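You operate a simulated robot arm through the tools that you are given. There is no shell and no other tool. Be economical: measure what you need, move in short steps, check, and stop when the job is done.

You run a simulated robot arm. Do the job below in one go: nothing can be reset, and whatever is moved stays where it is left.

## Task
Turn the laser spot knob to 1.0. Press the x zero button three times. Turn the white machine feed knob to 25. Put the 25.05 white block from the top of the microscope bench on the magnetic plate in the cream tank and the 25.62 white block on the short granite slab. The order is free.

It is judged by the outcome, as a careful person would: the job done as asked, and still so three seconds after it is handed in. It fails if anything else is knocked over, pushed out of place, dropped, spilled or broken.

## Robot
A 7-joint arm with a two-finger gripper on a trunk, on a base that drives. Base frame: it is fixed to the floor where the robot stands at the start and does not move with it; the origin is under the middle of the robot, x ahead of it, y to its left, z up; the surface under the hand at the start is at about z = 800. Lengths are in mm, angles in rad, forces in N, time in s.
With the tool pointing down near the work surface it reaches from about 100 to 560 mm from the robot's upright axis, wherever it stands. Its first joint turns from -2.496 to 2.496 rad. Places, roughly: laser spot knob [500, 100, 800]; magnetic plate in the cream tank [6600, 3000, 1100]; short granite slab [9100, -1700, 900]; white block [6750, -1500, 750]; white machine feed knob [12300, -5700, 1100]; x zero button [6200, 2900, 1700]. Payload 1.47 kg.
The TCP is the grasp point between the finger pads, 16 mm short of the fingertips. In the tool frame z runs along the fingers and y along their closing line. The gripper opens to 87 mm. The gripper's body begins 55 mm behind the TCP.
Orientation is that of the tool frame in the base frame, as a unit quaternion [x, y, z, w]. With the fingers straight down and closing along the base's y, the tool's x points along the base's -x, its y along +y and its z along -z.

## Interface
- The arm moves only by the tool servo_tool. Its argument "targets" is a list of rows, each a list of 3 entries, a list of its own where there are three numbers: the turn, a rotation vector about the tool's x, y, z in rad, then the shift along the tool's x, y, z in mm, then the finger opening in mm, from 0 to 87. In form: [[[wx, wy, wz], [tx, ty, tz], jaw], ...]. A call has 1 to 10 rows; each row shifts and turns the commanded pose from where the row before left it, along the tool's axes as they then stand. A row lasts 0.2 s, in which the tool goes at most 50 mm and 0.15 rad; a call with a longer step from one row to the next is refused whole, and so is a gripper value outside its range. Where a pose cannot be reached the arm comes as near as it can. A force on the tool above 40 N (or 10 N above the force at the start of the call, whichever is more), or a blocked arm, ends the call early, and 0.2 s more pass. The fingers move at their own pace (about 45 mm/s each) and stop on an object; they squeeze with about 20 N. The grip force told is the motor's: it shows also when the fingers shut on nothing. Time passes only in rows, and 0.2 s behind the last, so rows that do not move let the fingers close. It gives the time, the measured TCP pose, the force on the tool (base axes), the opening and the grip force at its end, in the units of the frame above (readings bear some noise), with the torque about the TCP (base axes, N m) and any sound that the robot's microphone picked up.
- Cameras (640 x 400 px; columns grow to the right, rows downward): "scene" is now at [140.3, 30.2, 1531.6]; the picture's right is [0.38, -0.92, 0.00], its down [-0.70, -0.29, -0.65] and it looks along [0.60, 0.25, -0.76] (base axes); focal length 279 px, centre (320, 200). "wrist" rides on the gripper at [73, 12, -90] in the tool frame; the picture's right is [-0.16, 0.99, 0.00], its down [-0.72, -0.12, -0.68] and it looks along [-0.67, -0.11, 0.73] (tool axes); focal length 247 px, centre (320, 200).
- snapshot(camera): a new picture of that camera. No time passes.
- raise_lower(by): slides the trunk up (or, below 0, down) by that many mm; the arm and the scene camera ride with it, the base frame stays. It gives what a move gives, with no picture.
- drive_base(legs): drives the robot by 1 to 6 legs, each [ahead, left, turn to the left] in mm, mm and rad, along the robot's own axes; the way and the turn of a leg run together, so that a leg with both is an arc; at most 1500 mm and 3.142 rad a leg. The arm and the cameras ride along, it lands a little off, and it stops where it bumps. It gives what a move gives.
- turn_head(pan, tilt): turns the head with the scene camera to pan (to the left, within 1.501 rad either way) and tilt (down, from -0.506 to 1.204), counted from straight ahead of the robot. It gives what a move gives.
- locate(camera, pixels): there is no depth. For up to 12 entries [column, row, z] of the newest picture of that camera ("zoom" is the newest enlarged one), the place [x, y] in the base frame at which the ray of that pixel passes the height z, good to about 2 mm. No time passes.
- inspect(camera, box): a new picture of the part [left, top, right, bottom] of that camera's present view, enlarged. No time passes.
- hand_in(): hands the job in; it is judged then, once.

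Work in short steps. Measure before you move; look again where a grasp or a placing could have gone wrong, and mend it. You have 110 turns and 78 pictures in all, those below and enlarged ones among them. Open the gripper and draw the arm clear of the work before you hand the job in, unless the task says otherwise.

The tools are called after "Request:" as name(argument=value, ...) on one line, values as JSON. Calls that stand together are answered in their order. servo_tool: Moves the arm, as the interface text tells. Its arguments: {"type":"object","properties":{"targets":{"type":"array"}},"required":["targets"]} The other tools are called the same way: raise_lower (by) slides the trunk up or down; drive_base (legs) drives the base; turn_head (pan, tilt) turns the head that bears the scene camera; snapshot (camera) takes a picture; locate (camera, pixels) gives the place at which the rays of pixels pass given heights; inspect (camera, box) takes an enlarged picture of a part of a camera's view; hand_in () hands the job in.

At the start:

```text
t: 0.0
tcp_pos: [400.5, 255.0, 1112.9]
tcp_rot: [0.0, 1.0, 0.0, 0.0]
wrist_force: [-0.9, 0.7, -0.1]
ft_torque: [-0.01, 0.02, -0.02]
grip_width: 87.3
grip_force: 0.0
trunk travel left (down, up): [-875.0, 365.0]
robot x, y, heading: [0.5, -1.7, 0.002]
head pan, tilt: [0.483, 0.834]
```

scene: 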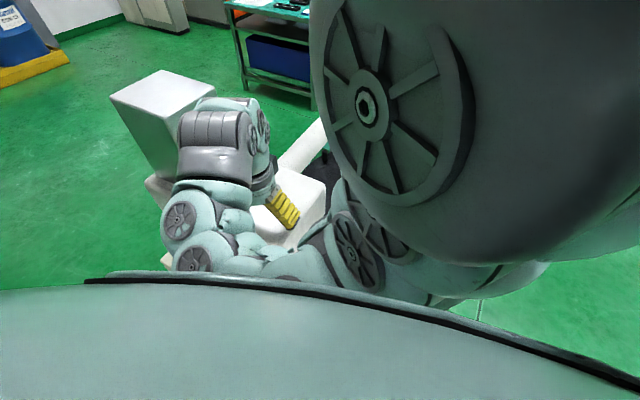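
wrist: 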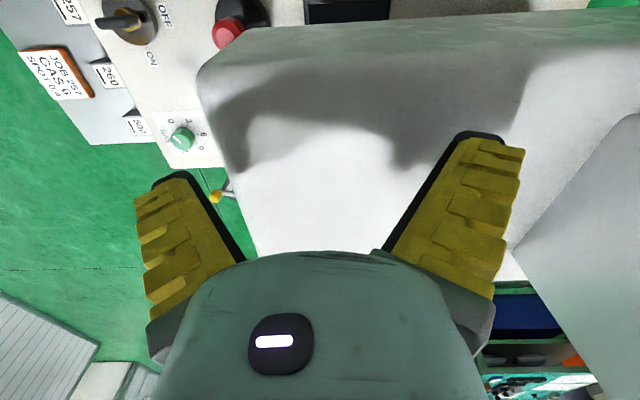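

The wrist view shows a panel with a small green knob near (182,138). I'll enlarge it and look ahead with the head.

Request:
inspect(camera="wrist", box=[20, 0, 260, 200])

Request:
turn_head(pan=0.0, tilt=0.5)

Request:
snapshot(camera="scene")

```text
2.00 times, centred on (140, 100) of wrist
```

zoom: 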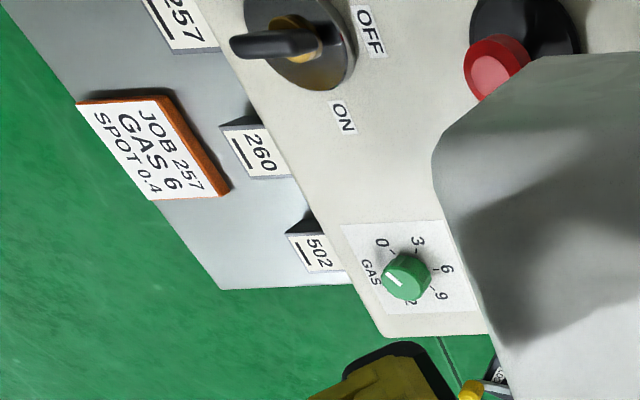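

```text
t: 0.9
tcp_pos: [400.8, 254.9, 1113.5]
tcp_rot: [0.001, 1.0, 0.0, 0.001]
wrist_force: [0.0, 0.0, -0.3]
ft_torque: [0.04, -0.04, 0.02]
grip_width: 86.9
grip_force: 0.1
trunk travel left (down, up): [-875.0, 365.0]
robot x, y, heading: [0.5, 0.2, 0.001]
head pan, tilt: [0.0, 0.499]
```

```text
74 pictures are left
```

scene: 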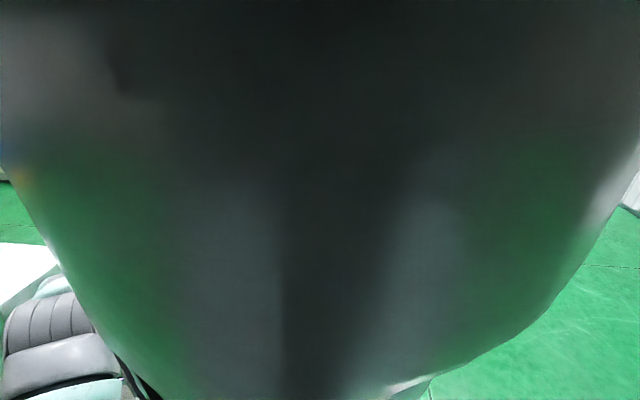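

The elbow blocks the head camera. The green knob is labelled GAS, so it isn't the spot knob. I'll raise the trunk for a wider wrist view and turn the head to the left.

Request:
raise_lower(by=200)

Request:
snapshot(camera="wrist")

Request:
turn_head(pan=0.9, tilt=0.7)

Request:
snapshot(camera="scene")

```text
t: 3.1
tcp_pos: [400.6, 255.7, 1313.8]
tcp_rot: [0.0, 1.0, -0.001, -0.001]
wrist_force: [-0.1, 0.1, -0.2]
ft_torque: [-0.01, -0.02, 0.01]
grip_width: 87.3
grip_force: 0.0
trunk travel left (down, up): [-1075.0, 165.0]
robot x, y, heading: [0.0, -1.2, -0.001]
head pan, tilt: [0.0, 0.499]
```

```text
73 pictures are left
```

wrist: 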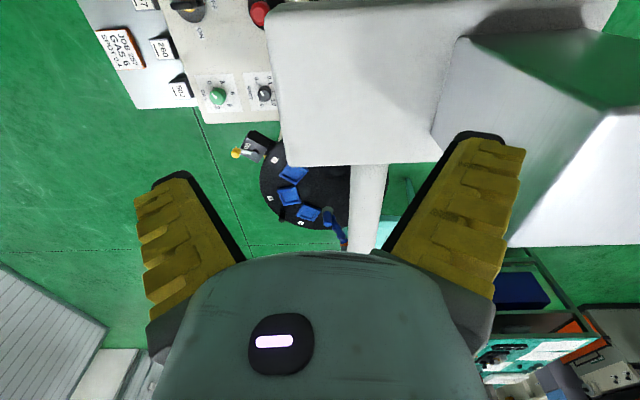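

```text
t: 4.3
tcp_pos: [401.5, 256.0, 1313.6]
tcp_rot: [0.001, 1.0, 0.0, 0.0]
wrist_force: [-0.2, 0.4, -0.2]
ft_torque: [0.01, 0.04, 0.03]
grip_width: 86.8
grip_force: 0.1
trunk travel left (down, up): [-1075.0, 165.0]
robot x, y, heading: [0.1, 0.8, 0.001]
head pan, tilt: [0.901, 0.7]
```

```text
72 pictures are left
```

scene: 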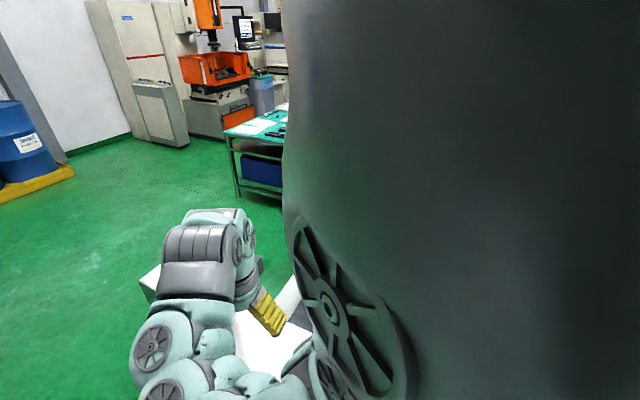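

A second knob sits beside GAS at (265,93). I'll enlarge it and locate it.

Request:
inspect(camera="wrist", box=[180, 50, 300, 125])

Request:
locate(camera="wrist", pixels=[[265, 93, 800], [218, 97, 800], [265, 93, 820], [205, 122, 800], [168, 0, 800], [285, 165, 800], [440, 163, 800]])

```text
5.33 times, centred on (240, 88) of wrist
```

zoom: 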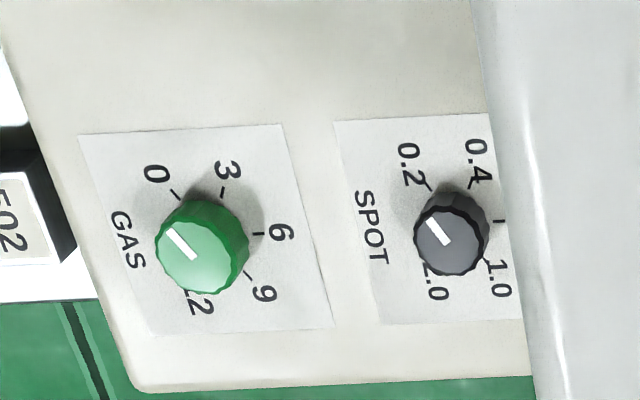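

```text
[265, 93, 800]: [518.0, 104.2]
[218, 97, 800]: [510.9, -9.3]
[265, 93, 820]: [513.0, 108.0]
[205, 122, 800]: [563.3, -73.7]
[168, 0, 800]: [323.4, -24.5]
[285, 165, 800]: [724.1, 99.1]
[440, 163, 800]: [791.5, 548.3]
```

The grey knob at (265,93) is SPOT, with its pointer near 0.2. The overhanging head is just to its +y side. I'll shift the hand 230 mm to -y for an unobstructed look.

Request:
servo_tool(targets=[[[0, 0, 0], [0, -46, 0], 87], [[0, 0, 0], [0, -46, 0], 87], [[0, 0, 0], [0, -46, 0], 87], [[0, 0, 0], [0, -46, 0], 87], [[0, 0, 0], [0, -46, 0], 87], [[0, 0, 0], [0, 0, 40], 87], [[0, 0, 0], [0, 0, 40], 87], [[0, 0, 0], [0, 0, 40], 87]])

Request:
snapshot(camera="wrist")

```text
t: 5.4
tcp_pos: [411.9, 146.2, 1301.3]
tcp_rot: [-0.095, 0.995, -0.001, 0.0]
wrist_force: [1.4, -0.1, -0.3]
ft_torque: [0.0, -0.01, -0.02]
grip_width: 86.9
grip_force: 0.1
out of reach, approached as far as the arm can: row 2, 3, 4, 5
trunk travel left (down, up): [-1075.0, 165.0]
robot x, y, heading: [-0.2, -0.5, 0.001]
head pan, tilt: [0.901, 0.7]
stopped in row 5: the arm was blocked; the commanded pose is now the measured one
```

```text
70 pictures are left
```

wrist: 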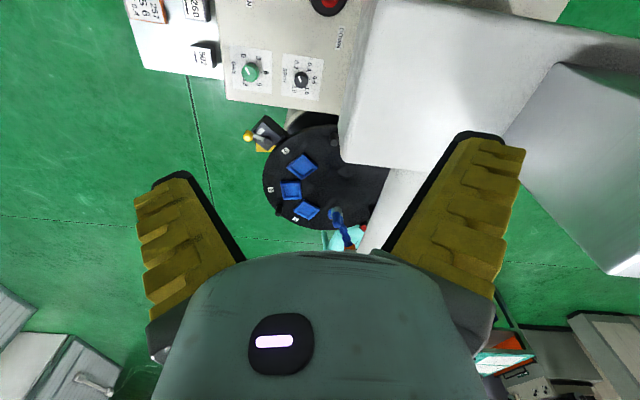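

The arm got as far as y=146 and the tool yawed about 0.19 rad. The SPOT knob is now clear of the hood at (302,79), so I'll enlarge it.

Request:
inspect(camera="wrist", box=[262, 45, 342, 105])

Request:
locate(camera="wrist", pixels=[[302, 79, 800], [302, 79, 815], [250, 72, 815], [340, 161, 1000], [370, 0, 1000], [340, 161, 900]])

```text
6.67 times, centred on (302, 75) of wrist
```

zoom: 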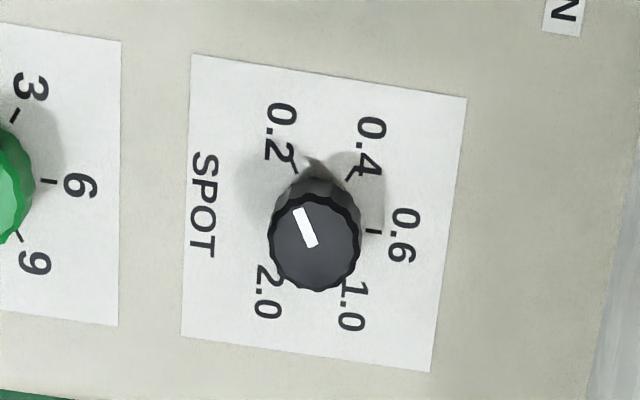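

```text
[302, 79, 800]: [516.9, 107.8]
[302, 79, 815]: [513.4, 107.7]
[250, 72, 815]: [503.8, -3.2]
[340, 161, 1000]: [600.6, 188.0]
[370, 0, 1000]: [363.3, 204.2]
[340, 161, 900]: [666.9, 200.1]
```

The hood's left edge is about y≈185 with its top near z≈1100, and the SPOT knob is near (513,107), clear of it. I'll move outward over the knob at this height.

Request:
servo_tool(targets=[[[0, 0, 0], [-30, -19, 0], 60], [[0, 0, 0], [-30, -19, 0], 60], [[0, 0, 0], [-28, -19, 0], 60], [[0, 0, 0], [0, 0, 0], 60]])

Request:
snapshot(camera="wrist")

```text
t: 6.0
tcp_pos: [429.7, 172.9, 1300.1]
tcp_rot: [-0.209, 0.978, -0.003, 0.0]
wrist_force: [-0.1, -1.3, 0.0]
ft_torque: [0.03, 0.02, -0.01]
grip_width: 64.7
grip_force: 3.3
trunk travel left (down, up): [-1075.0, 165.0]
robot x, y, heading: [-0.8, 0.3, 0.006]
head pan, tilt: [0.901, 0.7]
stopped in row 2: the arm was blocked; the commanded pose is now the measured one
```

```text
68 pictures are left
```

wrist: 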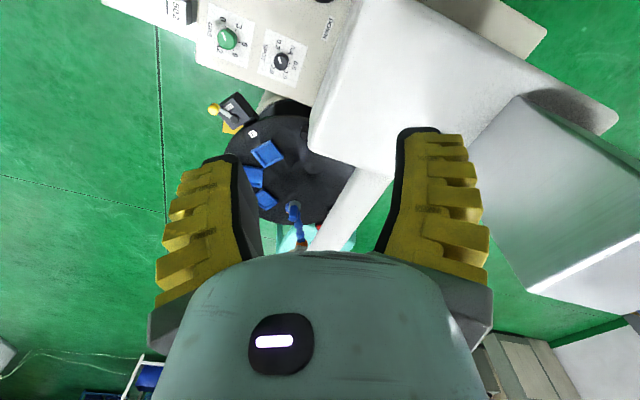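

The arm is blocked when high and folded, possibly near its own body. I'll look to the right side with the head before repositioning the base.

Request:
turn_head(pan=-1.2, tilt=0.6)

Request:
snapshot(camera="scene")

```text
t: 8.0
tcp_pos: [432.6, 168.9, 1300.3]
tcp_rot: [-0.201, 0.98, -0.002, -0.001]
wrist_force: [0.4, 0.3, 0.0]
ft_torque: [0.01, 0.0, 0.01]
grip_width: 64.8
grip_force: 3.5
trunk travel left (down, up): [-1075.0, 165.0]
robot x, y, heading: [0.9, -0.8, -0.002]
head pan, tilt: [-1.201, 0.6]
```

```text
67 pictures are left
```

scene: 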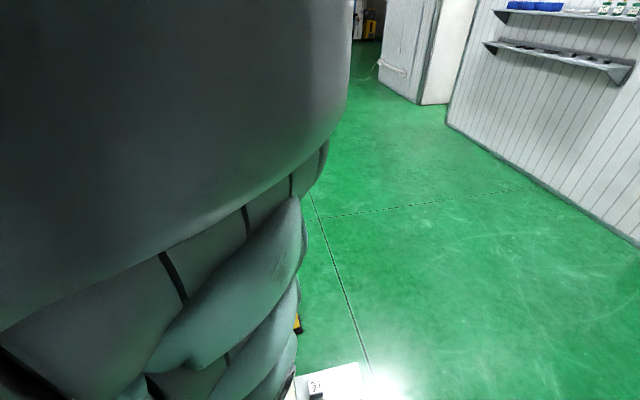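

The right side is clear floor. I'll back the robot off 350 mm (the hand is well above everything) to get room for sorting out the arm, then look ahead.

Request:
drive_base(legs=[[-350, 0, 0]])

Request:
servo_tool(targets=[[[0, 0, 0.14], [0, 0, 40], 60], [[0, 0, 0.14], [0, 0, 40], 60], [[0, 0, 0.12], [0, 0, 40], 60], [[0, 0, 0], [0, 0, 40], 60], [[0, 0, 0], [0, 0, 40], 60], [[0, 0, 0], [0, 0, 40], 60], [[0, 0, 0], [0, 0, 40], 60]])

Request:
turn_head(pan=0.3, tilt=0.7)

Request:
snapshot(camera="scene")

```text
t: 10.2
tcp_pos: [84.8, 168.7, 1299.9]
tcp_rot: [-0.202, 0.979, -0.002, 0.0]
wrist_force: [0.1, 0.7, 0.5]
ft_torque: [0.03, 0.0, 0.0]
grip_width: 64.8
grip_force: 4.1
trunk travel left (down, up): [-1075.0, 165.0]
robot x, y, heading: [-344.5, -1.7, -0.003]
head pan, tilt: [-1.201, 0.6]
```

```text
t: 12.0
tcp_pos: [176.8, 133.6, 1041.4]
tcp_rot: [0.124, 0.99, 0.026, 0.063]
wrist_force: [1.7, 1.1, 1.3]
ft_torque: [-0.05, 0.12, 0.01]
grip_width: 64.2
grip_force: 3.1
trunk travel left (down, up): [-1075.0, 165.0]
robot x, y, heading: [-348.4, -0.8, -0.001]
head pan, tilt: [-1.201, 0.6]
stopped in row 7: the arm was blocked; the commanded pose is now the measured one
```

```text
t: 13.6
tcp_pos: [169.6, 136.9, 1038.8]
tcp_rot: [0.115, 0.991, 0.024, 0.06]
wrist_force: [0.1, -0.3, -0.1]
ft_torque: [-0.01, 0.01, 0.0]
grip_width: 64.5
grip_force: 3.0
trunk travel left (down, up): [-1075.0, 165.0]
robot x, y, heading: [-345.2, -3.9, -0.005]
head pan, tilt: [0.3, 0.7]
```

```text
66 pictures are left
```

scene: 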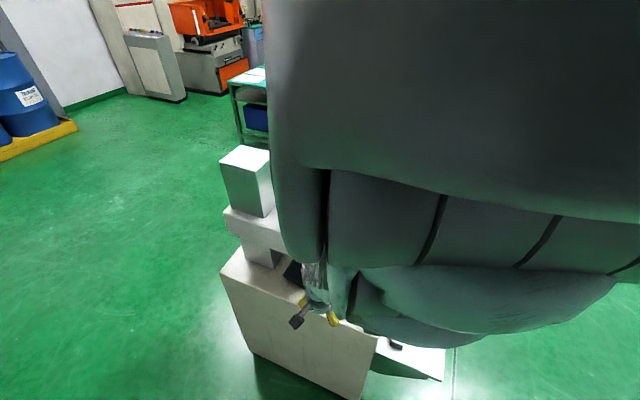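

The arm now reaches forward in another posture, slightly tilted at radius ~530. I'll level the tool and pull it in a bit to see how freely it moves.

Request:
servo_tool(targets=[[[0.024, 0.06, -0.115], [20, 0, -10], 60], [[0.024, 0.06, -0.115], [20, 0, -10], 60], [[0, 0, 0], [30, 0, 0], 60], [[0, 0, 0], [30, 0, 0], 60], [[0, 0, 0], [0, 0, 0], 60]])

Request:
snapshot(camera="wrist")

Request:
snapshot(camera="scene")

```text
t: 14.8
tcp_pos: [69.8, 143.7, 1054.6]
tcp_rot: [0.0, 1.0, 0.0, 0.0]
wrist_force: [0.5, 1.1, -0.4]
ft_torque: [-0.01, -0.02, 0.01]
grip_width: 64.6
grip_force: 3.0
trunk travel left (down, up): [-1075.0, 165.0]
robot x, y, heading: [-347.6, 2.2, -0.004]
head pan, tilt: [0.3, 0.7]
```

```text
65 pictures are left
```

wrist: 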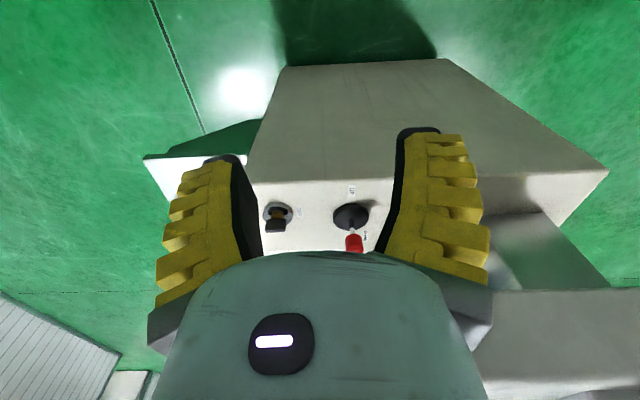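

```text
64 pictures are left
```

scene: 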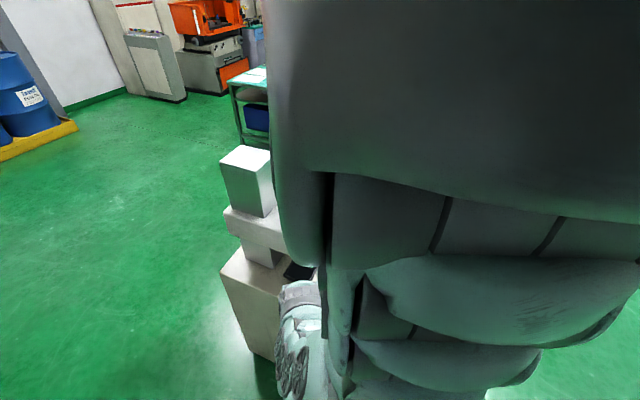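

The posture is now good, vertical and free. I'll shift to y≈105, then drive back in 350 mm with the hand 250 mm above the panel.

Request:
servo_tool(targets=[[[0, 0, 0], [0, -20, 0], 60], [[0, 0, 0], [0, -20, 0], 60], [[0, 0, 0], [0, 0, 0], 60]])

Request:
drive_base(legs=[[350, 0, 0.004]])

Request:
snapshot(camera="wrist")

```text
t: 15.6
tcp_pos: [69.4, 103.4, 1055.1]
tcp_rot: [0.001, 1.0, 0.001, 0.0]
wrist_force: [0.1, -0.5, 0.0]
ft_torque: [0.04, 0.02, -0.02]
grip_width: 64.5
grip_force: 3.6
trunk travel left (down, up): [-1075.0, 165.0]
robot x, y, heading: [-344.5, 0.1, 0.004]
head pan, tilt: [0.3, 0.7]
```

```text
t: 17.9
tcp_pos: [421.1, 104.5, 1056.6]
tcp_rot: [-0.001, 1.0, 0.0, 0.0]
wrist_force: [0.8, 0.0, 0.8]
ft_torque: [0.0, 0.0, 0.01]
grip_width: 64.9
grip_force: 2.7
trunk travel left (down, up): [-1075.0, 165.0]
robot x, y, heading: [7.3, -0.1, 0.0]
head pan, tilt: [0.3, 0.7]
```

```text
63 pictures are left
```

wrist: 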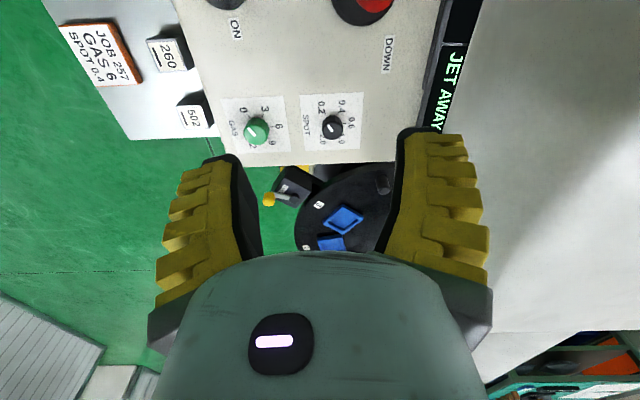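

Good: the SPOT knob is at (334,127). I'll enlarge it and triangulate its height.

Request:
inspect(camera="wrist", box=[300, 90, 380, 155])

Request:
locate(camera="wrist", pixels=[[333, 128, 800], [333, 128, 820], [256, 130, 810], [416, 125, 800], [440, 60, 800], [395, 75, 800]])

```text
6.15 times, centred on (340, 122) of wrist
```

zoom: 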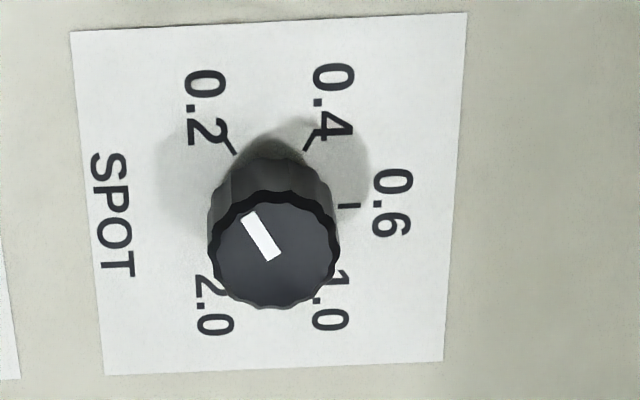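

```text
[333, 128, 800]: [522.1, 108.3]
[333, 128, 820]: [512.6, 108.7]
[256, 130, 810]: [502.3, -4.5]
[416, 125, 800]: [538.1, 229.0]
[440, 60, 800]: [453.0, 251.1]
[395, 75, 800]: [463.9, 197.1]
```

The knob axis is about (515,108), base z≈800, top ≈822, diameter ≈30 mm. Ticks are 60° apart, so 0.2→1.0 is 180° clockwise. I'll move over it and pre-turn the tool 80° counter-clockwise.

Request:
servo_tool(targets=[[[0, 0, 0], [-32, 1, 0], 60], [[0, 0, 0], [-31, 1, 0], 60], [[0, 0, 0], [-31, 1.5, 0], 60], [[0, 0, -0.14], [0, 0, 0], 60], [[0, 0, -0.14], [0, 0, 0], 60], [[0, 0, -0.14], [0, 0, 0], 60], [[0, 0, -0.14], [0, 0, 0], 60], [[0, 0, -0.14], [0, 0, 0], 60], [[0, 0, -0.14], [0, 0, 0], 60]])

Request:
servo_tool(targets=[[[0, 0, -0.14], [0, 0, 0], 60], [[0, 0, -0.14], [0, 0, 0], 60], [[0, 0, -0.14], [0, 0, 0], 60], [[0, 0, -0.14], [0, 0, 0], 60], [[0, 0, 0], [0, 0, 0], 60]])

Request:
raise_lower(by=-150)

Request:
snapshot(camera="wrist")

```text
t: 19.9
tcp_pos: [515.8, 107.9, 1057.0]
tcp_rot: [-0.409, 0.912, 0.0, 0.001]
wrist_force: [-0.5, 0.1, 0.5]
ft_torque: [0.02, 0.03, -0.01]
grip_width: 64.6
grip_force: 3.3
trunk travel left (down, up): [-1075.0, 165.0]
robot x, y, heading: [4.0, -2.1, 0.001]
head pan, tilt: [0.3, 0.7]
```

```text
t: 21.1
tcp_pos: [514.9, 106.9, 1056.4]
tcp_rot: [-0.645, 0.764, 0.0, 0.001]
wrist_force: [-0.2, 0.5, -0.8]
ft_torque: [-0.02, 0.0, 0.01]
grip_width: 64.6
grip_force: 3.7
trunk travel left (down, up): [-1075.0, 165.0]
robot x, y, heading: [5.9, 1.8, -0.0]
head pan, tilt: [0.3, 0.7]
```

```text
t: 22.9
tcp_pos: [516.1, 107.5, 905.9]
tcp_rot: [-0.645, 0.764, 0.0, 0.0]
wrist_force: [0.3, 0.3, -0.2]
ft_torque: [0.04, 0.01, 0.01]
grip_width: 64.3
grip_force: 3.4
trunk travel left (down, up): [-925.0, 315.0]
robot x, y, heading: [6.3, -0.7, -0.002]
head pan, tilt: [0.3, 0.7]
```

```text
61 pictures are left
```

wrist: 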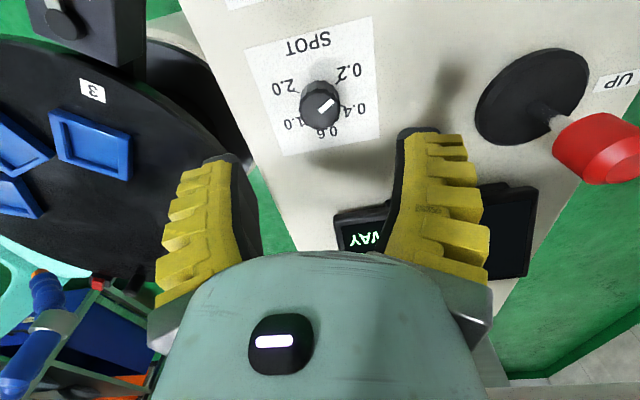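

The knob top is at about (321,104), close to under the TCP. I'll locate it precisely at two heights.

Request:
inspect(camera="wrist", box=[240, 20, 400, 160])

Request:
locate(camera="wrist", pixels=[[321, 106, 822], [321, 106, 815], [320, 98, 800]])

```text
2.86 times, centred on (320, 90) of wrist
```

zoom: 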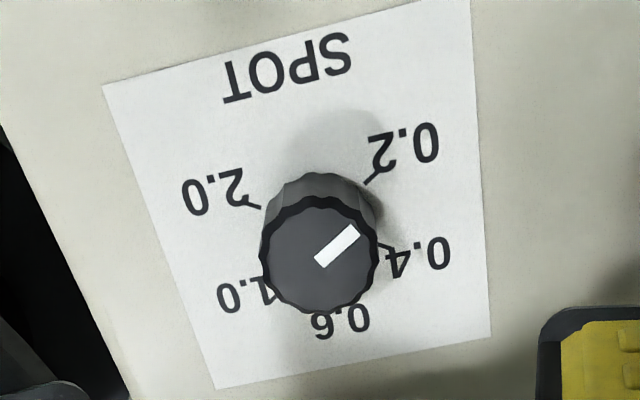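

```text
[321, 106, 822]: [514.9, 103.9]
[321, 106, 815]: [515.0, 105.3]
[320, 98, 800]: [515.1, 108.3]
```

The knob axis is at (515,106.5) and the TCP is at (516,107.5), so it's aligned. I'll lower 84 mm and close on the knob.

Request:
raise_lower(by=-84)

Request:
servo_tool(targets=[[[0, 0, 0], [0, 0, 0], 20], [[0, 0, 0], [0, 0, 0], 20], [[0, 0, 0], [0, 0, 0], 20], [[0, 0, 0], [0, 0, 0], 20]])

```text
t: 24.1
tcp_pos: [515.8, 107.2, 822.3]
tcp_rot: [-0.645, 0.764, 0.0, 0.001]
wrist_force: [1.1, -0.4, -0.1]
ft_torque: [0.01, 0.03, 0.03]
grip_width: 64.7
grip_force: 3.0
trunk travel left (down, up): [-841.0, 399.0]
robot x, y, heading: [4.6, 0.1, 0.001]
head pan, tilt: [0.3, 0.7]
```

```text
t: 25.1
tcp_pos: [513.9, 107.4, 822.1]
tcp_rot: [-0.645, 0.764, 0.0, 0.0]
wrist_force: [-0.8, -1.4, 4.0]
ft_torque: [-0.15, 0.03, -0.02]
grip_width: 25.6
grip_force: 30.0
trunk travel left (down, up): [-841.0, 399.0]
robot x, y, heading: [3.6, -1.2, 0.001]
head pan, tilt: [0.3, 0.7]
```

I've gripped the knob (25.6 mm wide). Turning clockwise 1.4 rad.

Request:
servo_tool(targets=[[[0, 0, 0.14], [0, 0, 0], 20], [[0, 0, 0.14], [0, 0, 0], 20], [[0, 0, 0.14], [0, 0, 0], 20], [[0, 0, 0.14], [0, 0, 0], 20], [[0, 0, 0.14], [0, 0, 0], 20], [[0, 0, 0.14], [0, 0, 0], 20], [[0, 0, 0.14], [0, 0, 0], 20], [[0, 0, 0.14], [0, 0, 0], 20], [[0, 0, 0.14], [0, 0, 0], 20], [[0, 0, 0.14], [0, 0, 0], 20]])

Request:
servo_tool(targets=[[[0, 0, 0], [0, 0, 0], 50], [[0, 0, 0], [0, 0, 0], 60], [[0, 0, 0], [0, 0, -25], 60], [[0, 0, 0], [0, 0, -45], 60], [[0, 0, -0.14], [0, 0, 0], 60], [[0, 0, -0.14], [0, 0, 0], 60], [[0, 0, -0.14], [0, 0, 0], 60], [[0, 0, -0.14], [0, 0, 0], 60], [[0, 0, -0.14], [0, 0, 0], 60], [[0, 0, -0.14], [0, 0, 0], 60]])

Request:
servo_tool(targets=[[[0, 0, -0.14], [0, 0, 0], 60], [[0, 0, -0.14], [0, 0, 0], 60], [[0, 0, -0.14], [0, 0, 0], 60], [[0, 0, -0.14], [0, 0, 0], 60], [[0, 0, 0], [0, 0, 0], 60]])

Request:
inspect(camera="wrist", box=[240, 20, 400, 160])

```text
t: 27.3
tcp_pos: [514.8, 107.4, 821.5]
tcp_rot: [0.001, 1.0, 0.0, 0.0]
wrist_force: [0.0, -1.7, 4.3]
ft_torque: [-0.04, 0.13, -0.01]
grip_width: 24.9
grip_force: 30.1
trunk travel left (down, up): [-841.0, 399.0]
robot x, y, heading: [2.0, -0.7, 0.001]
head pan, tilt: [0.3, 0.7]
```

```text
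t: 29.5
tcp_pos: [515.4, 108.3, 891.2]
tcp_rot: [-0.409, 0.913, 0.001, 0.0]
wrist_force: [0.0, -0.5, 0.4]
ft_torque: [0.01, -0.01, -0.05]
grip_width: 64.5
grip_force: 3.3
trunk travel left (down, up): [-841.0, 399.0]
robot x, y, heading: [2.5, 1.8, -0.0]
head pan, tilt: [0.3, 0.7]
```

```text
t: 30.7
tcp_pos: [514.8, 107.7, 891.3]
tcp_rot: [-0.646, 0.764, 0.0, 0.0]
wrist_force: [-0.7, 0.0, 0.0]
ft_torque: [0.0, -0.03, -0.01]
grip_width: 64.5
grip_force: 3.5
trunk travel left (down, up): [-841.0, 399.0]
robot x, y, heading: [4.5, -0.1, 0.001]
head pan, tilt: [0.3, 0.7]
```

```text
2.86 times, centred on (320, 90) of wrist
```

zoom: 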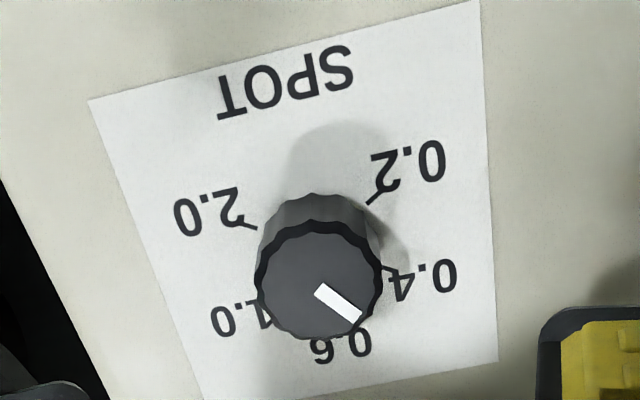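

The knob moved 80°; the pointer is now between 0.4 and 0.6. About 92° more is needed. I'll regrip and turn 1.58 rad.

Request:
servo_tool(targets=[[[0, 0, 0], [0, 0, 40], 60], [[0, 0, 0], [0, 0, 29], 60], [[0, 0, 0], [0, 0, 0], 20], [[0, 0, 0], [0, 0, 0], 20], [[0, 0, 0], [0, 0, 0], 20], [[0, 0, 0], [0, 0, 0], 20], [[0, 0, 0], [0, 0, 0], 20]])

Request:
servo_tool(targets=[[[0, 0, 0.145], [0, 0, 0], 20], [[0, 0, 0.145], [0, 0, 0], 20], [[0, 0, 0.145], [0, 0, 0], 20], [[0, 0, 0.145], [0, 0, 0], 20], [[0, 0, 0.145], [0, 0, 0], 20], [[0, 0, 0.145], [0, 0, 0], 20], [[0, 0, 0.145], [0, 0, 0], 20], [[0, 0, 0.145], [0, 0, 0], 20], [[0, 0, 0.145], [0, 0, 0], 20], [[0, 0, 0.145], [0, 0, 0], 20]])

Request:
servo_tool(targets=[[[0, 0, 0.13], [0, 0, 0], 20], [[0, 0, 0], [0, 0, 0], 20], [[0, 0, 0], [0, 0, 0], 50], [[0, 0, 0], [0, 0, 0], 60], [[0, 0, 0], [0, 0, -25], 60], [[0, 0, 0], [0, 0, -45], 60], [[0, 0, -0.14], [0, 0, 0], 60], [[0, 0, 0], [0, 0, -30], 60], [[0, 0, 0], [0, 0, 0], 60]])

Request:
inspect(camera="wrist", box=[240, 20, 400, 160])

```text
t: 32.3
tcp_pos: [516.7, 107.7, 823.5]
tcp_rot: [-0.644, 0.765, 0.001, 0.001]
wrist_force: [-1.0, 0.4, 6.0]
ft_torque: [0.23, -0.04, -0.02]
grip_width: 24.1
grip_force: 29.7
trunk travel left (down, up): [-841.0, 399.0]
robot x, y, heading: [4.9, -1.2, 0.002]
head pan, tilt: [0.3, 0.7]
```

```text
t: 34.5
tcp_pos: [514.4, 106.4, 823.7]
tcp_rot: [0.027, 1.0, -0.001, 0.0]
wrist_force: [-6.8, -3.0, 15.8]
ft_torque: [-0.06, 0.04, 0.02]
grip_width: 23.5
grip_force: 30.1
trunk travel left (down, up): [-841.0, 399.0]
robot x, y, heading: [4.9, -0.3, 0.004]
head pan, tilt: [0.3, 0.7]
```

```text
t: 36.5
tcp_pos: [514.0, 105.7, 922.8]
tcp_rot: [0.019, 1.0, 0.0, 0.0]
wrist_force: [0.4, 0.5, -0.3]
ft_torque: [-0.01, 0.03, 0.02]
grip_width: 64.7
grip_force: 3.0
trunk travel left (down, up): [-841.0, 399.0]
robot x, y, heading: [5.8, -3.6, -0.004]
head pan, tilt: [0.3, 0.7]
```

```text
2.86 times, centred on (320, 90) of wrist
```

zoom: 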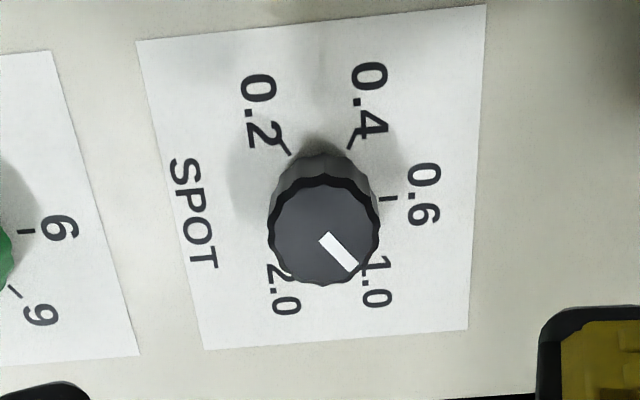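

The pointer is at about 49°, while 1.0 (opposite the 0.2 tick) is at about 55°. It needs roughly 5° more, so I'll regrip and turn 0.095 rad.

Request:
servo_tool(targets=[[[0, 0, 0], [1, 0, 50], 60], [[0, 0, 0], [0, 1, 49], 60], [[0, 0, 0], [0, 0, 0], 20], [[0, 0, 0], [0, 0, 0], 20], [[0, 0, 0], [0, 0, 0], 20], [[0, 0, 0], [0, 0, 0], 20], [[0, 0, 0], [0, 0, 0], 20], [[0, 0, 0.05], [0, 0, 0], 20], [[0, 0, 0.045], [0, 0, 0], 20], [[0, 0, 0], [0, 0, 0], 20]])

Request:
servo_tool(targets=[[[0, 0, 0], [0, 0, 0], 50], [[0, 0, 0], [0, 0, 0], 60], [[0, 0, 0], [0, 0, -25], 60], [[0, 0, 0], [0, 0, -45], 60], [[0, 0, -0.095], [0, 0, 0], 60], [[0, 0, 0], [0, 0, -30], 60], [[0, 0, 0], [0, 0, 0], 60]])

Request:
inspect(camera="wrist", box=[280, 50, 360, 120])

```text
t: 38.7
tcp_pos: [514.6, 106.8, 824.1]
tcp_rot: [0.069, 0.998, 0.0, 0.001]
wrist_force: [3.2, -1.7, -6.4]
ft_torque: [-0.01, -0.13, -0.01]
grip_width: 24.7
grip_force: 29.8
trunk travel left (down, up): [-841.0, 399.0]
robot x, y, heading: [1.4, 1.5, 0.0]
head pan, tilt: [0.3, 0.7]
```

```text
t: 40.3
tcp_pos: [514.5, 108.6, 924.5]
tcp_rot: [0.019, 1.0, 0.0, 0.001]
wrist_force: [0.4, 0.3, 0.2]
ft_torque: [0.0, 0.0, 0.0]
grip_width: 64.7
grip_force: 3.4
trunk travel left (down, up): [-841.0, 399.0]
robot x, y, heading: [6.7, -1.2, -0.001]
head pan, tilt: [0.3, 0.7]
```

```text
5.71 times, centred on (320, 85) of wrist
```

zoom: 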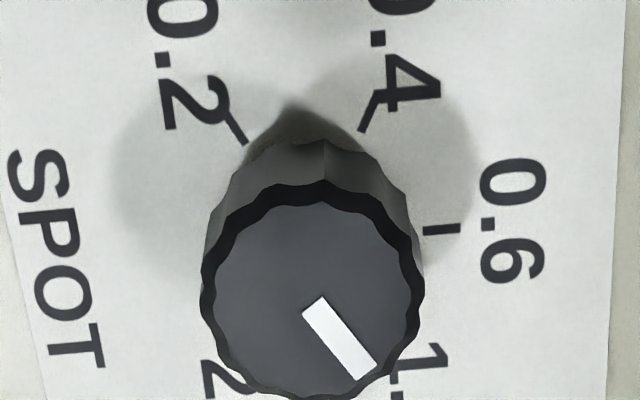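

The pointer only moved about 1° and needs about 6.5° more. There is some grip wind-up, so I'll regrip and turn 0.19 rad.

Request:
servo_tool(targets=[[[0, 0, 0], [0, -1, 50], 60], [[0, 0, 0], [0, 0, 51], 60], [[0, 0, 0], [0, 0, 0], 20], [[0, 0, 0], [0, 0, 0], 20], [[0, 0, 0], [0, 0, 0], 20], [[0, 0, 0], [0, 0, 0], 20], [[0, 0, 0], [0, 0, 0], 20], [[0, 0, 0.1], [0, 0, 0], 20], [[0, 0, 0.09], [0, 0, 0], 20], [[0, 0, 0], [0, 0, 0], 20]])

Request:
servo_tool(targets=[[[0, 0, 0], [0, 0, 0], 50], [[0, 0, 0], [0, 0, 0], 60], [[0, 0, 0], [0, 0, -25], 60], [[0, 0, 0], [0, 0, -45], 60], [[0, 0, -0.1], [0, 0, 0], 60], [[0, 0, -0.09], [0, 0, -30], 60], [[0, 0, 0], [0, 0, 0], 60]])

Request:
inspect(camera="wrist", box=[280, 50, 360, 120])

```text
refused: row 2 steps farther than a row can; nothing moved
```

```text
t: 41.9
tcp_pos: [514.6, 107.1, 1024.7]
tcp_rot: [-0.074, 0.997, 0.001, 0.0]
wrist_force: [0.6, 0.3, 0.3]
ft_torque: [-0.01, 0.03, 0.01]
grip_width: 64.7
grip_force: 3.4
trunk travel left (down, up): [-841.0, 399.0]
robot x, y, heading: [4.1, 1.3, 0.001]
head pan, tilt: [0.3, 0.7]
```

```text
5.71 times, centred on (320, 85) of wrist
```

zoom: 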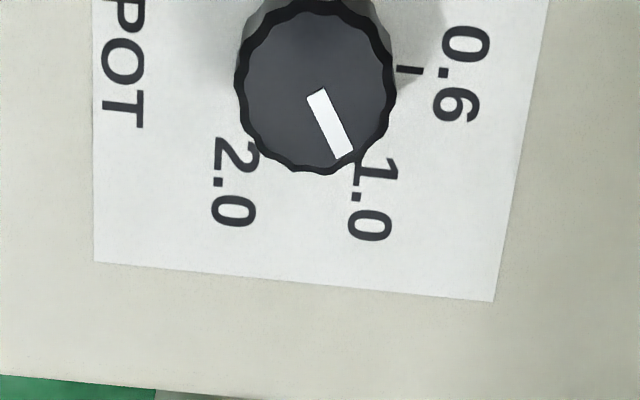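

That first call was refused, so the arm only rose. This view is useful anyway: I'll re-frame and use locate on the ticks (z=800) and pointer ends (z=822) for exact angles.

Request:
inspect(camera="wrist", box=[280, 30, 360, 100])

```text
5.71 times, centred on (320, 65) of wrist
```

zoom: 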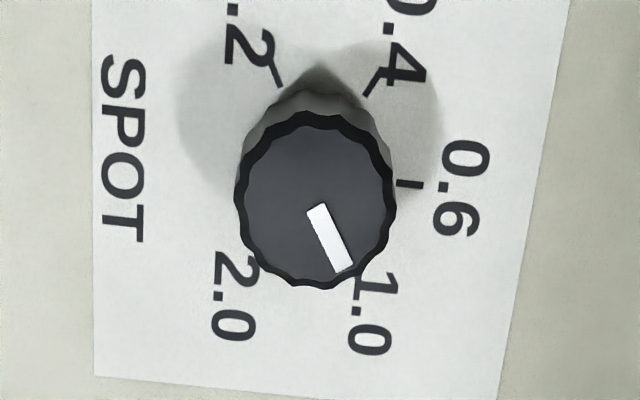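

Request:
locate(camera="zoom", pixels=[[281, 86, 800], [271, 64, 800], [366, 95, 800], [380, 70, 800], [397, 183, 800], [424, 186, 800], [318, 208, 822], [344, 270, 822], [316, 200, 822], [237, 297, 800], [370, 313, 800], [464, 188, 800]])

```text
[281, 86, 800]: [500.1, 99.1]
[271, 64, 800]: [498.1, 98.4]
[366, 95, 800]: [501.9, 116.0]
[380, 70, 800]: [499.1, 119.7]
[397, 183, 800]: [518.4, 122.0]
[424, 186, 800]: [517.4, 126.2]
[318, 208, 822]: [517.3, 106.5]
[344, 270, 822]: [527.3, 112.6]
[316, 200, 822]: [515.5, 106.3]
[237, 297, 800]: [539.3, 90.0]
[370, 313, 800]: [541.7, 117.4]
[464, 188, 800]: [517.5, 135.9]
```

Measured: the pointer is at 31.5° against about 23° for the 1.0 mark, so about 7–8° more clockwise. I'll descend, grip and turn 0.2 rad (including wind-up).

Request:
servo_tool(targets=[[[0, 0, 0], [-1, -0.5, 49], 60], [[0, 0, 0], [0, 0, 49], 60], [[0, 0, 0], [0, 0, 49], 60], [[0, 0, 0], [0, 0, 49], 60], [[0, 0, 0], [0, 0, 5], 60], [[0, 0, 0], [0, 0, 0], 60]])

Request:
servo_tool(targets=[[[0, 0, 0], [0, 0, 0], 20], [[0, 0, 0], [0, 0, 0], 20], [[0, 0, 0], [0, 0, 0], 20], [[0, 0, 0], [0, 0, 0], 20], [[0, 0, 0], [0, 0, 0], 20], [[0, 0, 0.07], [0, 0, 0], 20], [[0, 0, 0.07], [0, 0, 0], 20], [[0, 0, 0.06], [0, 0, 0], 20], [[0, 0, 0], [0, 0, 0], 20], [[0, 0, 0], [0, 0, 0], 20]])

Request:
servo_tool(targets=[[[0, 0, 0], [0, 0, 0], 50], [[0, 0, 0], [0, 0, 0], 60], [[0, 0, 0], [0, 0, -25], 60], [[0, 0, 0], [0, 0, -45], 60], [[0, 0, -0.1], [0, 0, -45], 60], [[0, 0, -0.1], [0, 0, -45], 60], [[0, 0, 0], [0, 0, -41], 60], [[0, 0, 0], [0, 0, 0], 60]])

Request:
inspect(camera="wrist", box=[280, 30, 360, 100])

```text
t: 43.3
tcp_pos: [513.2, 107.8, 822.6]
tcp_rot: [-0.074, 0.997, 0.0, -0.001]
wrist_force: [0.2, -0.1, 0.1]
ft_torque: [0.01, 0.02, 0.01]
grip_width: 64.7
grip_force: 3.1
trunk travel left (down, up): [-841.0, 399.0]
robot x, y, heading: [3.0, -1.8, 0.004]
head pan, tilt: [0.3, 0.7]
```

```text
t: 45.5
tcp_pos: [515.3, 107.4, 822.9]
tcp_rot: [0.026, 1.0, 0.0, -0.001]
wrist_force: [-5.3, -5.9, 18.5]
ft_torque: [-0.04, 0.23, -0.06]
grip_width: 24.2
grip_force: 30.0
trunk travel left (down, up): [-841.0, 399.0]
robot x, y, heading: [2.7, -1.8, -0.004]
head pan, tilt: [0.3, 0.7]
```

```text
t: 47.3
tcp_pos: [514.7, 108.1, 1022.8]
tcp_rot: [-0.076, 0.997, 0.001, -0.001]
wrist_force: [0.8, -0.3, 0.7]
ft_torque: [-0.03, 0.0, -0.03]
grip_width: 64.7
grip_force: 3.5
trunk travel left (down, up): [-841.0, 399.0]
robot x, y, heading: [4.9, -2.5, -0.004]
head pan, tilt: [0.3, 0.7]
```

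```text
5.71 times, centred on (320, 65) of wrist
```

zoom: 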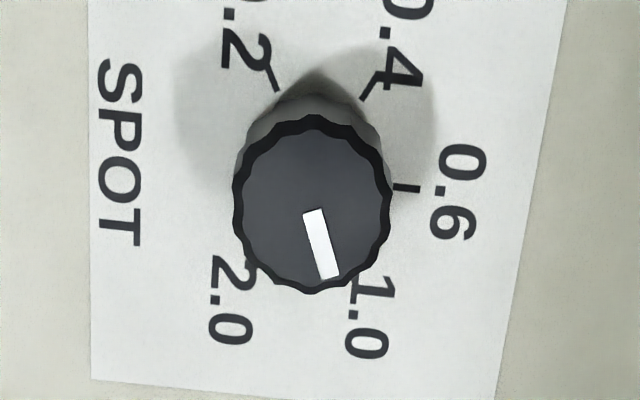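

The pointer now lies near 22–23°, on the 1.0 mark. I'll verify with locate, then back the robot off and pull the arm in.

Request:
locate(camera="zoom", pixels=[[313, 212, 822], [330, 277, 822], [277, 89, 800], [362, 98, 800], [394, 187, 800]])

Request:
drive_base(legs=[[-400, 0, 0]])

Request:
servo_tool(targets=[[[0, 0, 0], [40, 0, 0], 40], [[0, 0, 0], [40, 0, 0], 40], [[0, 0, 0.12], [3, -50, 0], 40], [[0, 0, 0.12], [3, -50, 0], 40], [[0, 0, 0.12], [3, -50, 0], 40], [[0, 0, 0.12], [3, -50, 0], 40], [[0, 0, 0.12], [3, -50, 0], 40], [[0, 0, 0.12], [3, -50, 0], 40], [[0, 0, 0.12], [3, -50, 0], 40], [[0, 0, 0], [0, 0, 0], 40]])

```text
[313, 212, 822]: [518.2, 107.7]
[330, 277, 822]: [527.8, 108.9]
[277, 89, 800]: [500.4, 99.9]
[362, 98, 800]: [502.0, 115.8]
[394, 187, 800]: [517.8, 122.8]
```

```text
t: 49.8
tcp_pos: [114.4, 108.4, 1025.0]
tcp_rot: [-0.074, 0.997, 0.0, 0.0]
wrist_force: [-0.8, 1.2, 1.0]
ft_torque: [0.0, -0.02, 0.01]
grip_width: 64.7
grip_force: 3.8
trunk travel left (down, up): [-841.0, 399.0]
robot x, y, heading: [-394.3, 2.3, -0.002]
head pan, tilt: [0.3, 0.7]
```

```text
t: 52.0
tcp_pos: [-57.7, -230.8, 1023.4]
tcp_rot: [0.34, 0.941, 0.001, 0.001]
wrist_force: [0.2, 0.8, 0.3]
ft_torque: [0.02, -0.02, 0.02]
grip_width: 45.9
grip_force: 3.8
trunk travel left (down, up): [-841.0, 399.0]
robot x, y, heading: [-393.4, -1.9, -0.007]
head pan, tilt: [0.3, 0.7]
```

Locate is too noisy for this fine an angle. My own geometry from the picture suggests the pointer overshot 1.0 by about 6°. I'll swing back and drive in again for a closer zoom.

Request:
servo_tool(targets=[[[0, 0, -0.12], [3, 50, 0], 40], [[0, 0, -0.12], [3, 49, 0], 40], [[0, 0, -0.12], [3, 49, 0], 40], [[0, 0, -0.12], [3, 49, 0], 40], [[0, 0, -0.12], [3, 49, 0], 40], [[0, 0, -0.12], [3, 49, 0], 40], [[0, 0, -0.12], [3, 49, 0], 60], [[0, 0, 0], [0, 0, 0], 60]])

Request:
drive_base(legs=[[400, 0, 0.005]])

```text
t: 53.8
tcp_pos: [36.0, 91.7, 1021.1]
tcp_rot: [-0.074, 0.997, 0.001, 0.0]
wrist_force: [0.0, 0.7, 0.2]
ft_torque: [0.02, -0.01, 0.01]
grip_width: 65.0
grip_force: 3.4
out of reach, approached as far as the arm can: row 5
trunk travel left (down, up): [-841.0, 399.0]
robot x, y, heading: [-395.1, -5.6, -0.002]
head pan, tilt: [0.3, 0.7]
```

```text
t: 56.2
tcp_pos: [431.7, 95.3, 1019.7]
tcp_rot: [-0.078, 0.997, -0.001, 0.0]
wrist_force: [0.7, 0.4, 0.6]
ft_torque: [0.0, -0.01, 0.03]
grip_width: 64.7
grip_force: 3.4
trunk travel left (down, up): [-841.0, 399.0]
robot x, y, heading: [1.3, 1.9, 0.005]
head pan, tilt: [0.3, 0.7]
```

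Moving back over the knob, to z≈960, and zooming closely.

Request:
servo_tool(targets=[[[0, 0, 0], [-42, 0, 0], 60], [[0, 0, 0], [-42.6, -1.3, 0], 60], [[0, 0, 0], [0, 0, 30], 60], [[0, 0, 0], [0, 0, 30], 60], [[0, 0, 0], [0, 0, 0], 60]])

Request:
inspect(camera="wrist", box=[285, 55, 353, 115])

```text
t: 57.4
tcp_pos: [516.1, 104.8, 960.8]
tcp_rot: [-0.077, 0.997, 0.0, 0.0]
wrist_force: [0.3, -0.4, 0.8]
ft_torque: [0.01, -0.01, -0.01]
grip_width: 64.3
grip_force: 3.2
trunk travel left (down, up): [-841.0, 399.0]
robot x, y, heading: [-0.7, 4.1, 0.012]
head pan, tilt: [0.3, 0.7]
```

```text
6.67 times, centred on (319, 85) of wrist
```

zoom: 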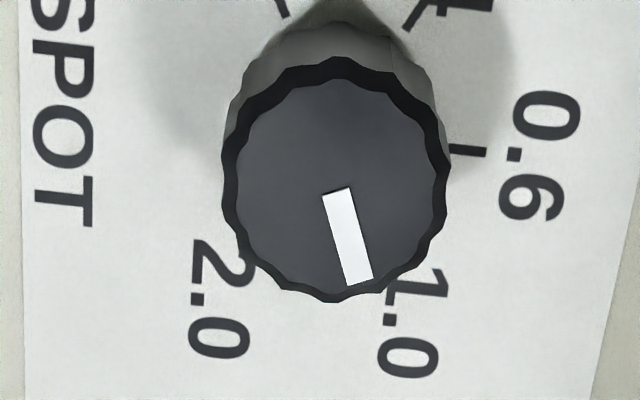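

Closer look: the pointer is at 75°, and the 1.0 direction from the ticks is about 67–68°, so the overshoot is about 7.5°. I'll regrip and turn back 0.175 rad.

Request:
servo_tool(targets=[[[0, 0, 0.09], [0, 1.5, 45], 60], [[0, 0, 0.09], [0, 0, 45], 60], [[0, 0, 0], [0, 0, 47.5], 60], [[0, 0, 0], [0, 0, 0], 60]])

Request:
servo_tool(targets=[[[0, 0, 0], [0, 0, 0], 20], [[0, 0, 0], [0, 0, 0], 20], [[0, 0, 0], [0, 0, 0], 20], [[0, 0, 0], [0, 0, 0], 20], [[0, 0, 0], [0, 0, 0], 20], [[0, 0, -0.06], [0, 0, 0], 20], [[0, 0, -0.06], [0, 0, 0], 20], [[0, 0, -0.055], [0, 0, 0], 20], [[0, 0, 0], [0, 0, 0], 20], [[0, 0, 0], [0, 0, 0], 20]])

Request:
servo_tool(targets=[[[0, 0, 0], [0, 0, 0], 50], [[0, 0, 0], [0, 0, 0], 60], [[0, 0, 0], [0, 0, -30], 60], [[0, 0, 0], [0, 0, -45], 60], [[0, 0, 0], [0, 0, -45], 60], [[0, 0, 0], [0, 0, -17.5], 60], [[0, 0, 0], [0, 0, 0], 60]])

Request:
inspect(camera="wrist", box=[285, 52, 353, 112])

```text
t: 58.4
tcp_pos: [518.6, 107.4, 824.7]
tcp_rot: [0.013, 1.0, 0.001, 0.003]
wrist_force: [0.7, -0.4, 0.6]
ft_torque: [0.0, 0.03, -0.04]
grip_width: 64.4
grip_force: 3.6
trunk travel left (down, up): [-841.0, 399.0]
robot x, y, heading: [2.9, -2.6, 0.007]
head pan, tilt: [0.3, 0.7]
```

```text
t: 60.6
tcp_pos: [515.5, 108.1, 822.9]
tcp_rot: [-0.076, 0.997, 0.0, -0.001]
wrist_force: [-11.3, -6.2, 24.7]
ft_torque: [-0.09, 0.26, 0.02]
grip_width: 23.6
grip_force: 29.7
trunk travel left (down, up): [-841.0, 399.0]
robot x, y, heading: [2.0, -0.6, 0.004]
head pan, tilt: [0.3, 0.7]
```

```text
t: 62.2
tcp_pos: [516.7, 107.8, 959.7]
tcp_rot: [-0.076, 0.997, 0.0, 0.0]
wrist_force: [-0.3, 0.2, -0.9]
ft_torque: [0.01, 0.04, 0.03]
grip_width: 64.7
grip_force: 3.4
trunk travel left (down, up): [-841.0, 399.0]
robot x, y, heading: [3.2, -0.9, 0.008]
head pan, tilt: [0.3, 0.7]
```

```text
6.67 times, centred on (319, 82) of wrist
```

zoom: 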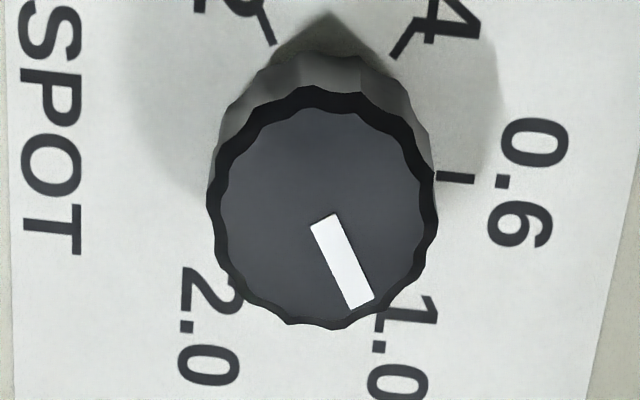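

The pointer is now within about 2° of the 1.0 mark; accepted. Backing off, swinging the arm to the right side, and looking ahead.

Request:
drive_base(legs=[[-400, 0, 0]])

Request:
servo_tool(targets=[[[0, 0, 0], [40, 0, 0], 40], [[0, 0, 0], [40, 0, 0], 40], [[0, 0, 0.12], [3, -50, 0], 40], [[0, 0, 0.12], [3, -50, 0], 40], [[0, 0, 0.12], [3, -50, 0], 40], [[0, 0, 0.12], [3, -50, 0], 40], [[0, 0, 0.12], [3, -50, 0], 40], [[0, 0, 0.12], [3, -50, 0], 40], [[0, 0, 0.12], [3, -50, 0], 40], [[0, 0, 0], [0, 0, 0], 40]])

Request:
servo_tool(targets=[[[0, 0, 0.12], [3, -50, 0], 40], [[0, 0, 0.12], [3, -50, 0], 40], [[0, 0, 0.12], [3, -50, 0], 40], [[0, 0, 0.12], [3, -50, 0], 40], [[0, 0, 0.12], [3, -50, 0], 40], [[0, 0, 0.12], [3, -50, 0], 40], [[0, 0, 0.12], [3, -50, 0], 40], [[0, 0, 0], [0, 0, 0], 40]])

Request:
turn_head(pan=0.2, tilt=0.2)

Request:
snapshot(camera="scene")

```text
t: 64.7
tcp_pos: [116.7, 106.2, 960.1]
tcp_rot: [-0.077, 0.997, 0.0, 0.0]
wrist_force: [0.1, -0.1, -0.1]
ft_torque: [0.02, 0.02, -0.02]
grip_width: 64.6
grip_force: 3.2
trunk travel left (down, up): [-841.0, 399.0]
robot x, y, heading: [-397.5, -0.3, 0.008]
head pan, tilt: [0.3, 0.7]
```

```text
t: 66.9
tcp_pos: [-53.0, -235.2, 960.3]
tcp_rot: [0.337, 0.941, 0.001, 0.0]
wrist_force: [0.5, -0.1, 0.7]
ft_torque: [-0.03, 0.0, -0.02]
grip_width: 45.7
grip_force: 3.6
trunk travel left (down, up): [-841.0, 399.0]
robot x, y, heading: [-394.7, -2.8, 0.009]
head pan, tilt: [0.3, 0.7]
```

```text
t: 68.7
tcp_pos: [-353.4, -386.0, 962.1]
tcp_rot: [0.69, 0.724, 0.001, 0.0]
wrist_force: [-0.3, 0.3, 0.2]
ft_torque: [-0.03, 0.01, -0.02]
grip_width: 46.1
grip_force: 4.4
trunk travel left (down, up): [-841.0, 399.0]
robot x, y, heading: [-396.8, -0.8, 0.009]
head pan, tilt: [0.3, 0.7]
```

```text
t: 69.7
tcp_pos: [-355.0, -387.2, 961.4]
tcp_rot: [0.692, 0.722, 0.0, 0.0]
wrist_force: [0.5, 1.0, 0.1]
ft_torque: [-0.01, 0.01, 0.03]
grip_width: 45.8
grip_force: 3.8
trunk travel left (down, up): [-841.0, 399.0]
robot x, y, heading: [-396.9, 0.6, 0.011]
head pan, tilt: [0.201, 0.201]
```

```text
51 pictures are left
```

scene: 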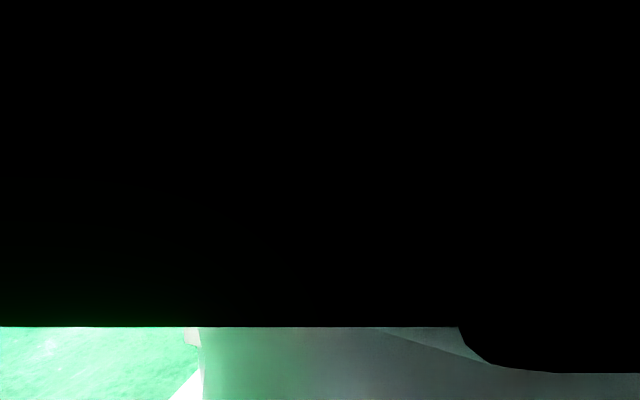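

The head view is covered by the arm in this posture. I'll try looking further left.

Request:
turn_head(pan=1.0, tilt=0.3)

Request:
snapshot(camera="scene")

```text
t: 70.8
tcp_pos: [-354.9, -385.6, 961.7]
tcp_rot: [0.691, 0.723, 0.0, 0.001]
wrist_force: [0.7, -0.3, 0.4]
ft_torque: [0.05, 0.02, 0.0]
grip_width: 45.5
grip_force: 4.3
trunk travel left (down, up): [-841.0, 399.0]
robot x, y, heading: [-396.3, -5.9, 0.009]
head pan, tilt: [1.0, 0.3]
```

```text
50 pictures are left
```

scene: 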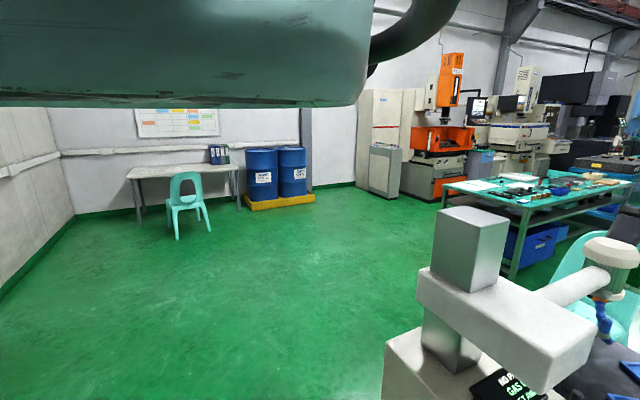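

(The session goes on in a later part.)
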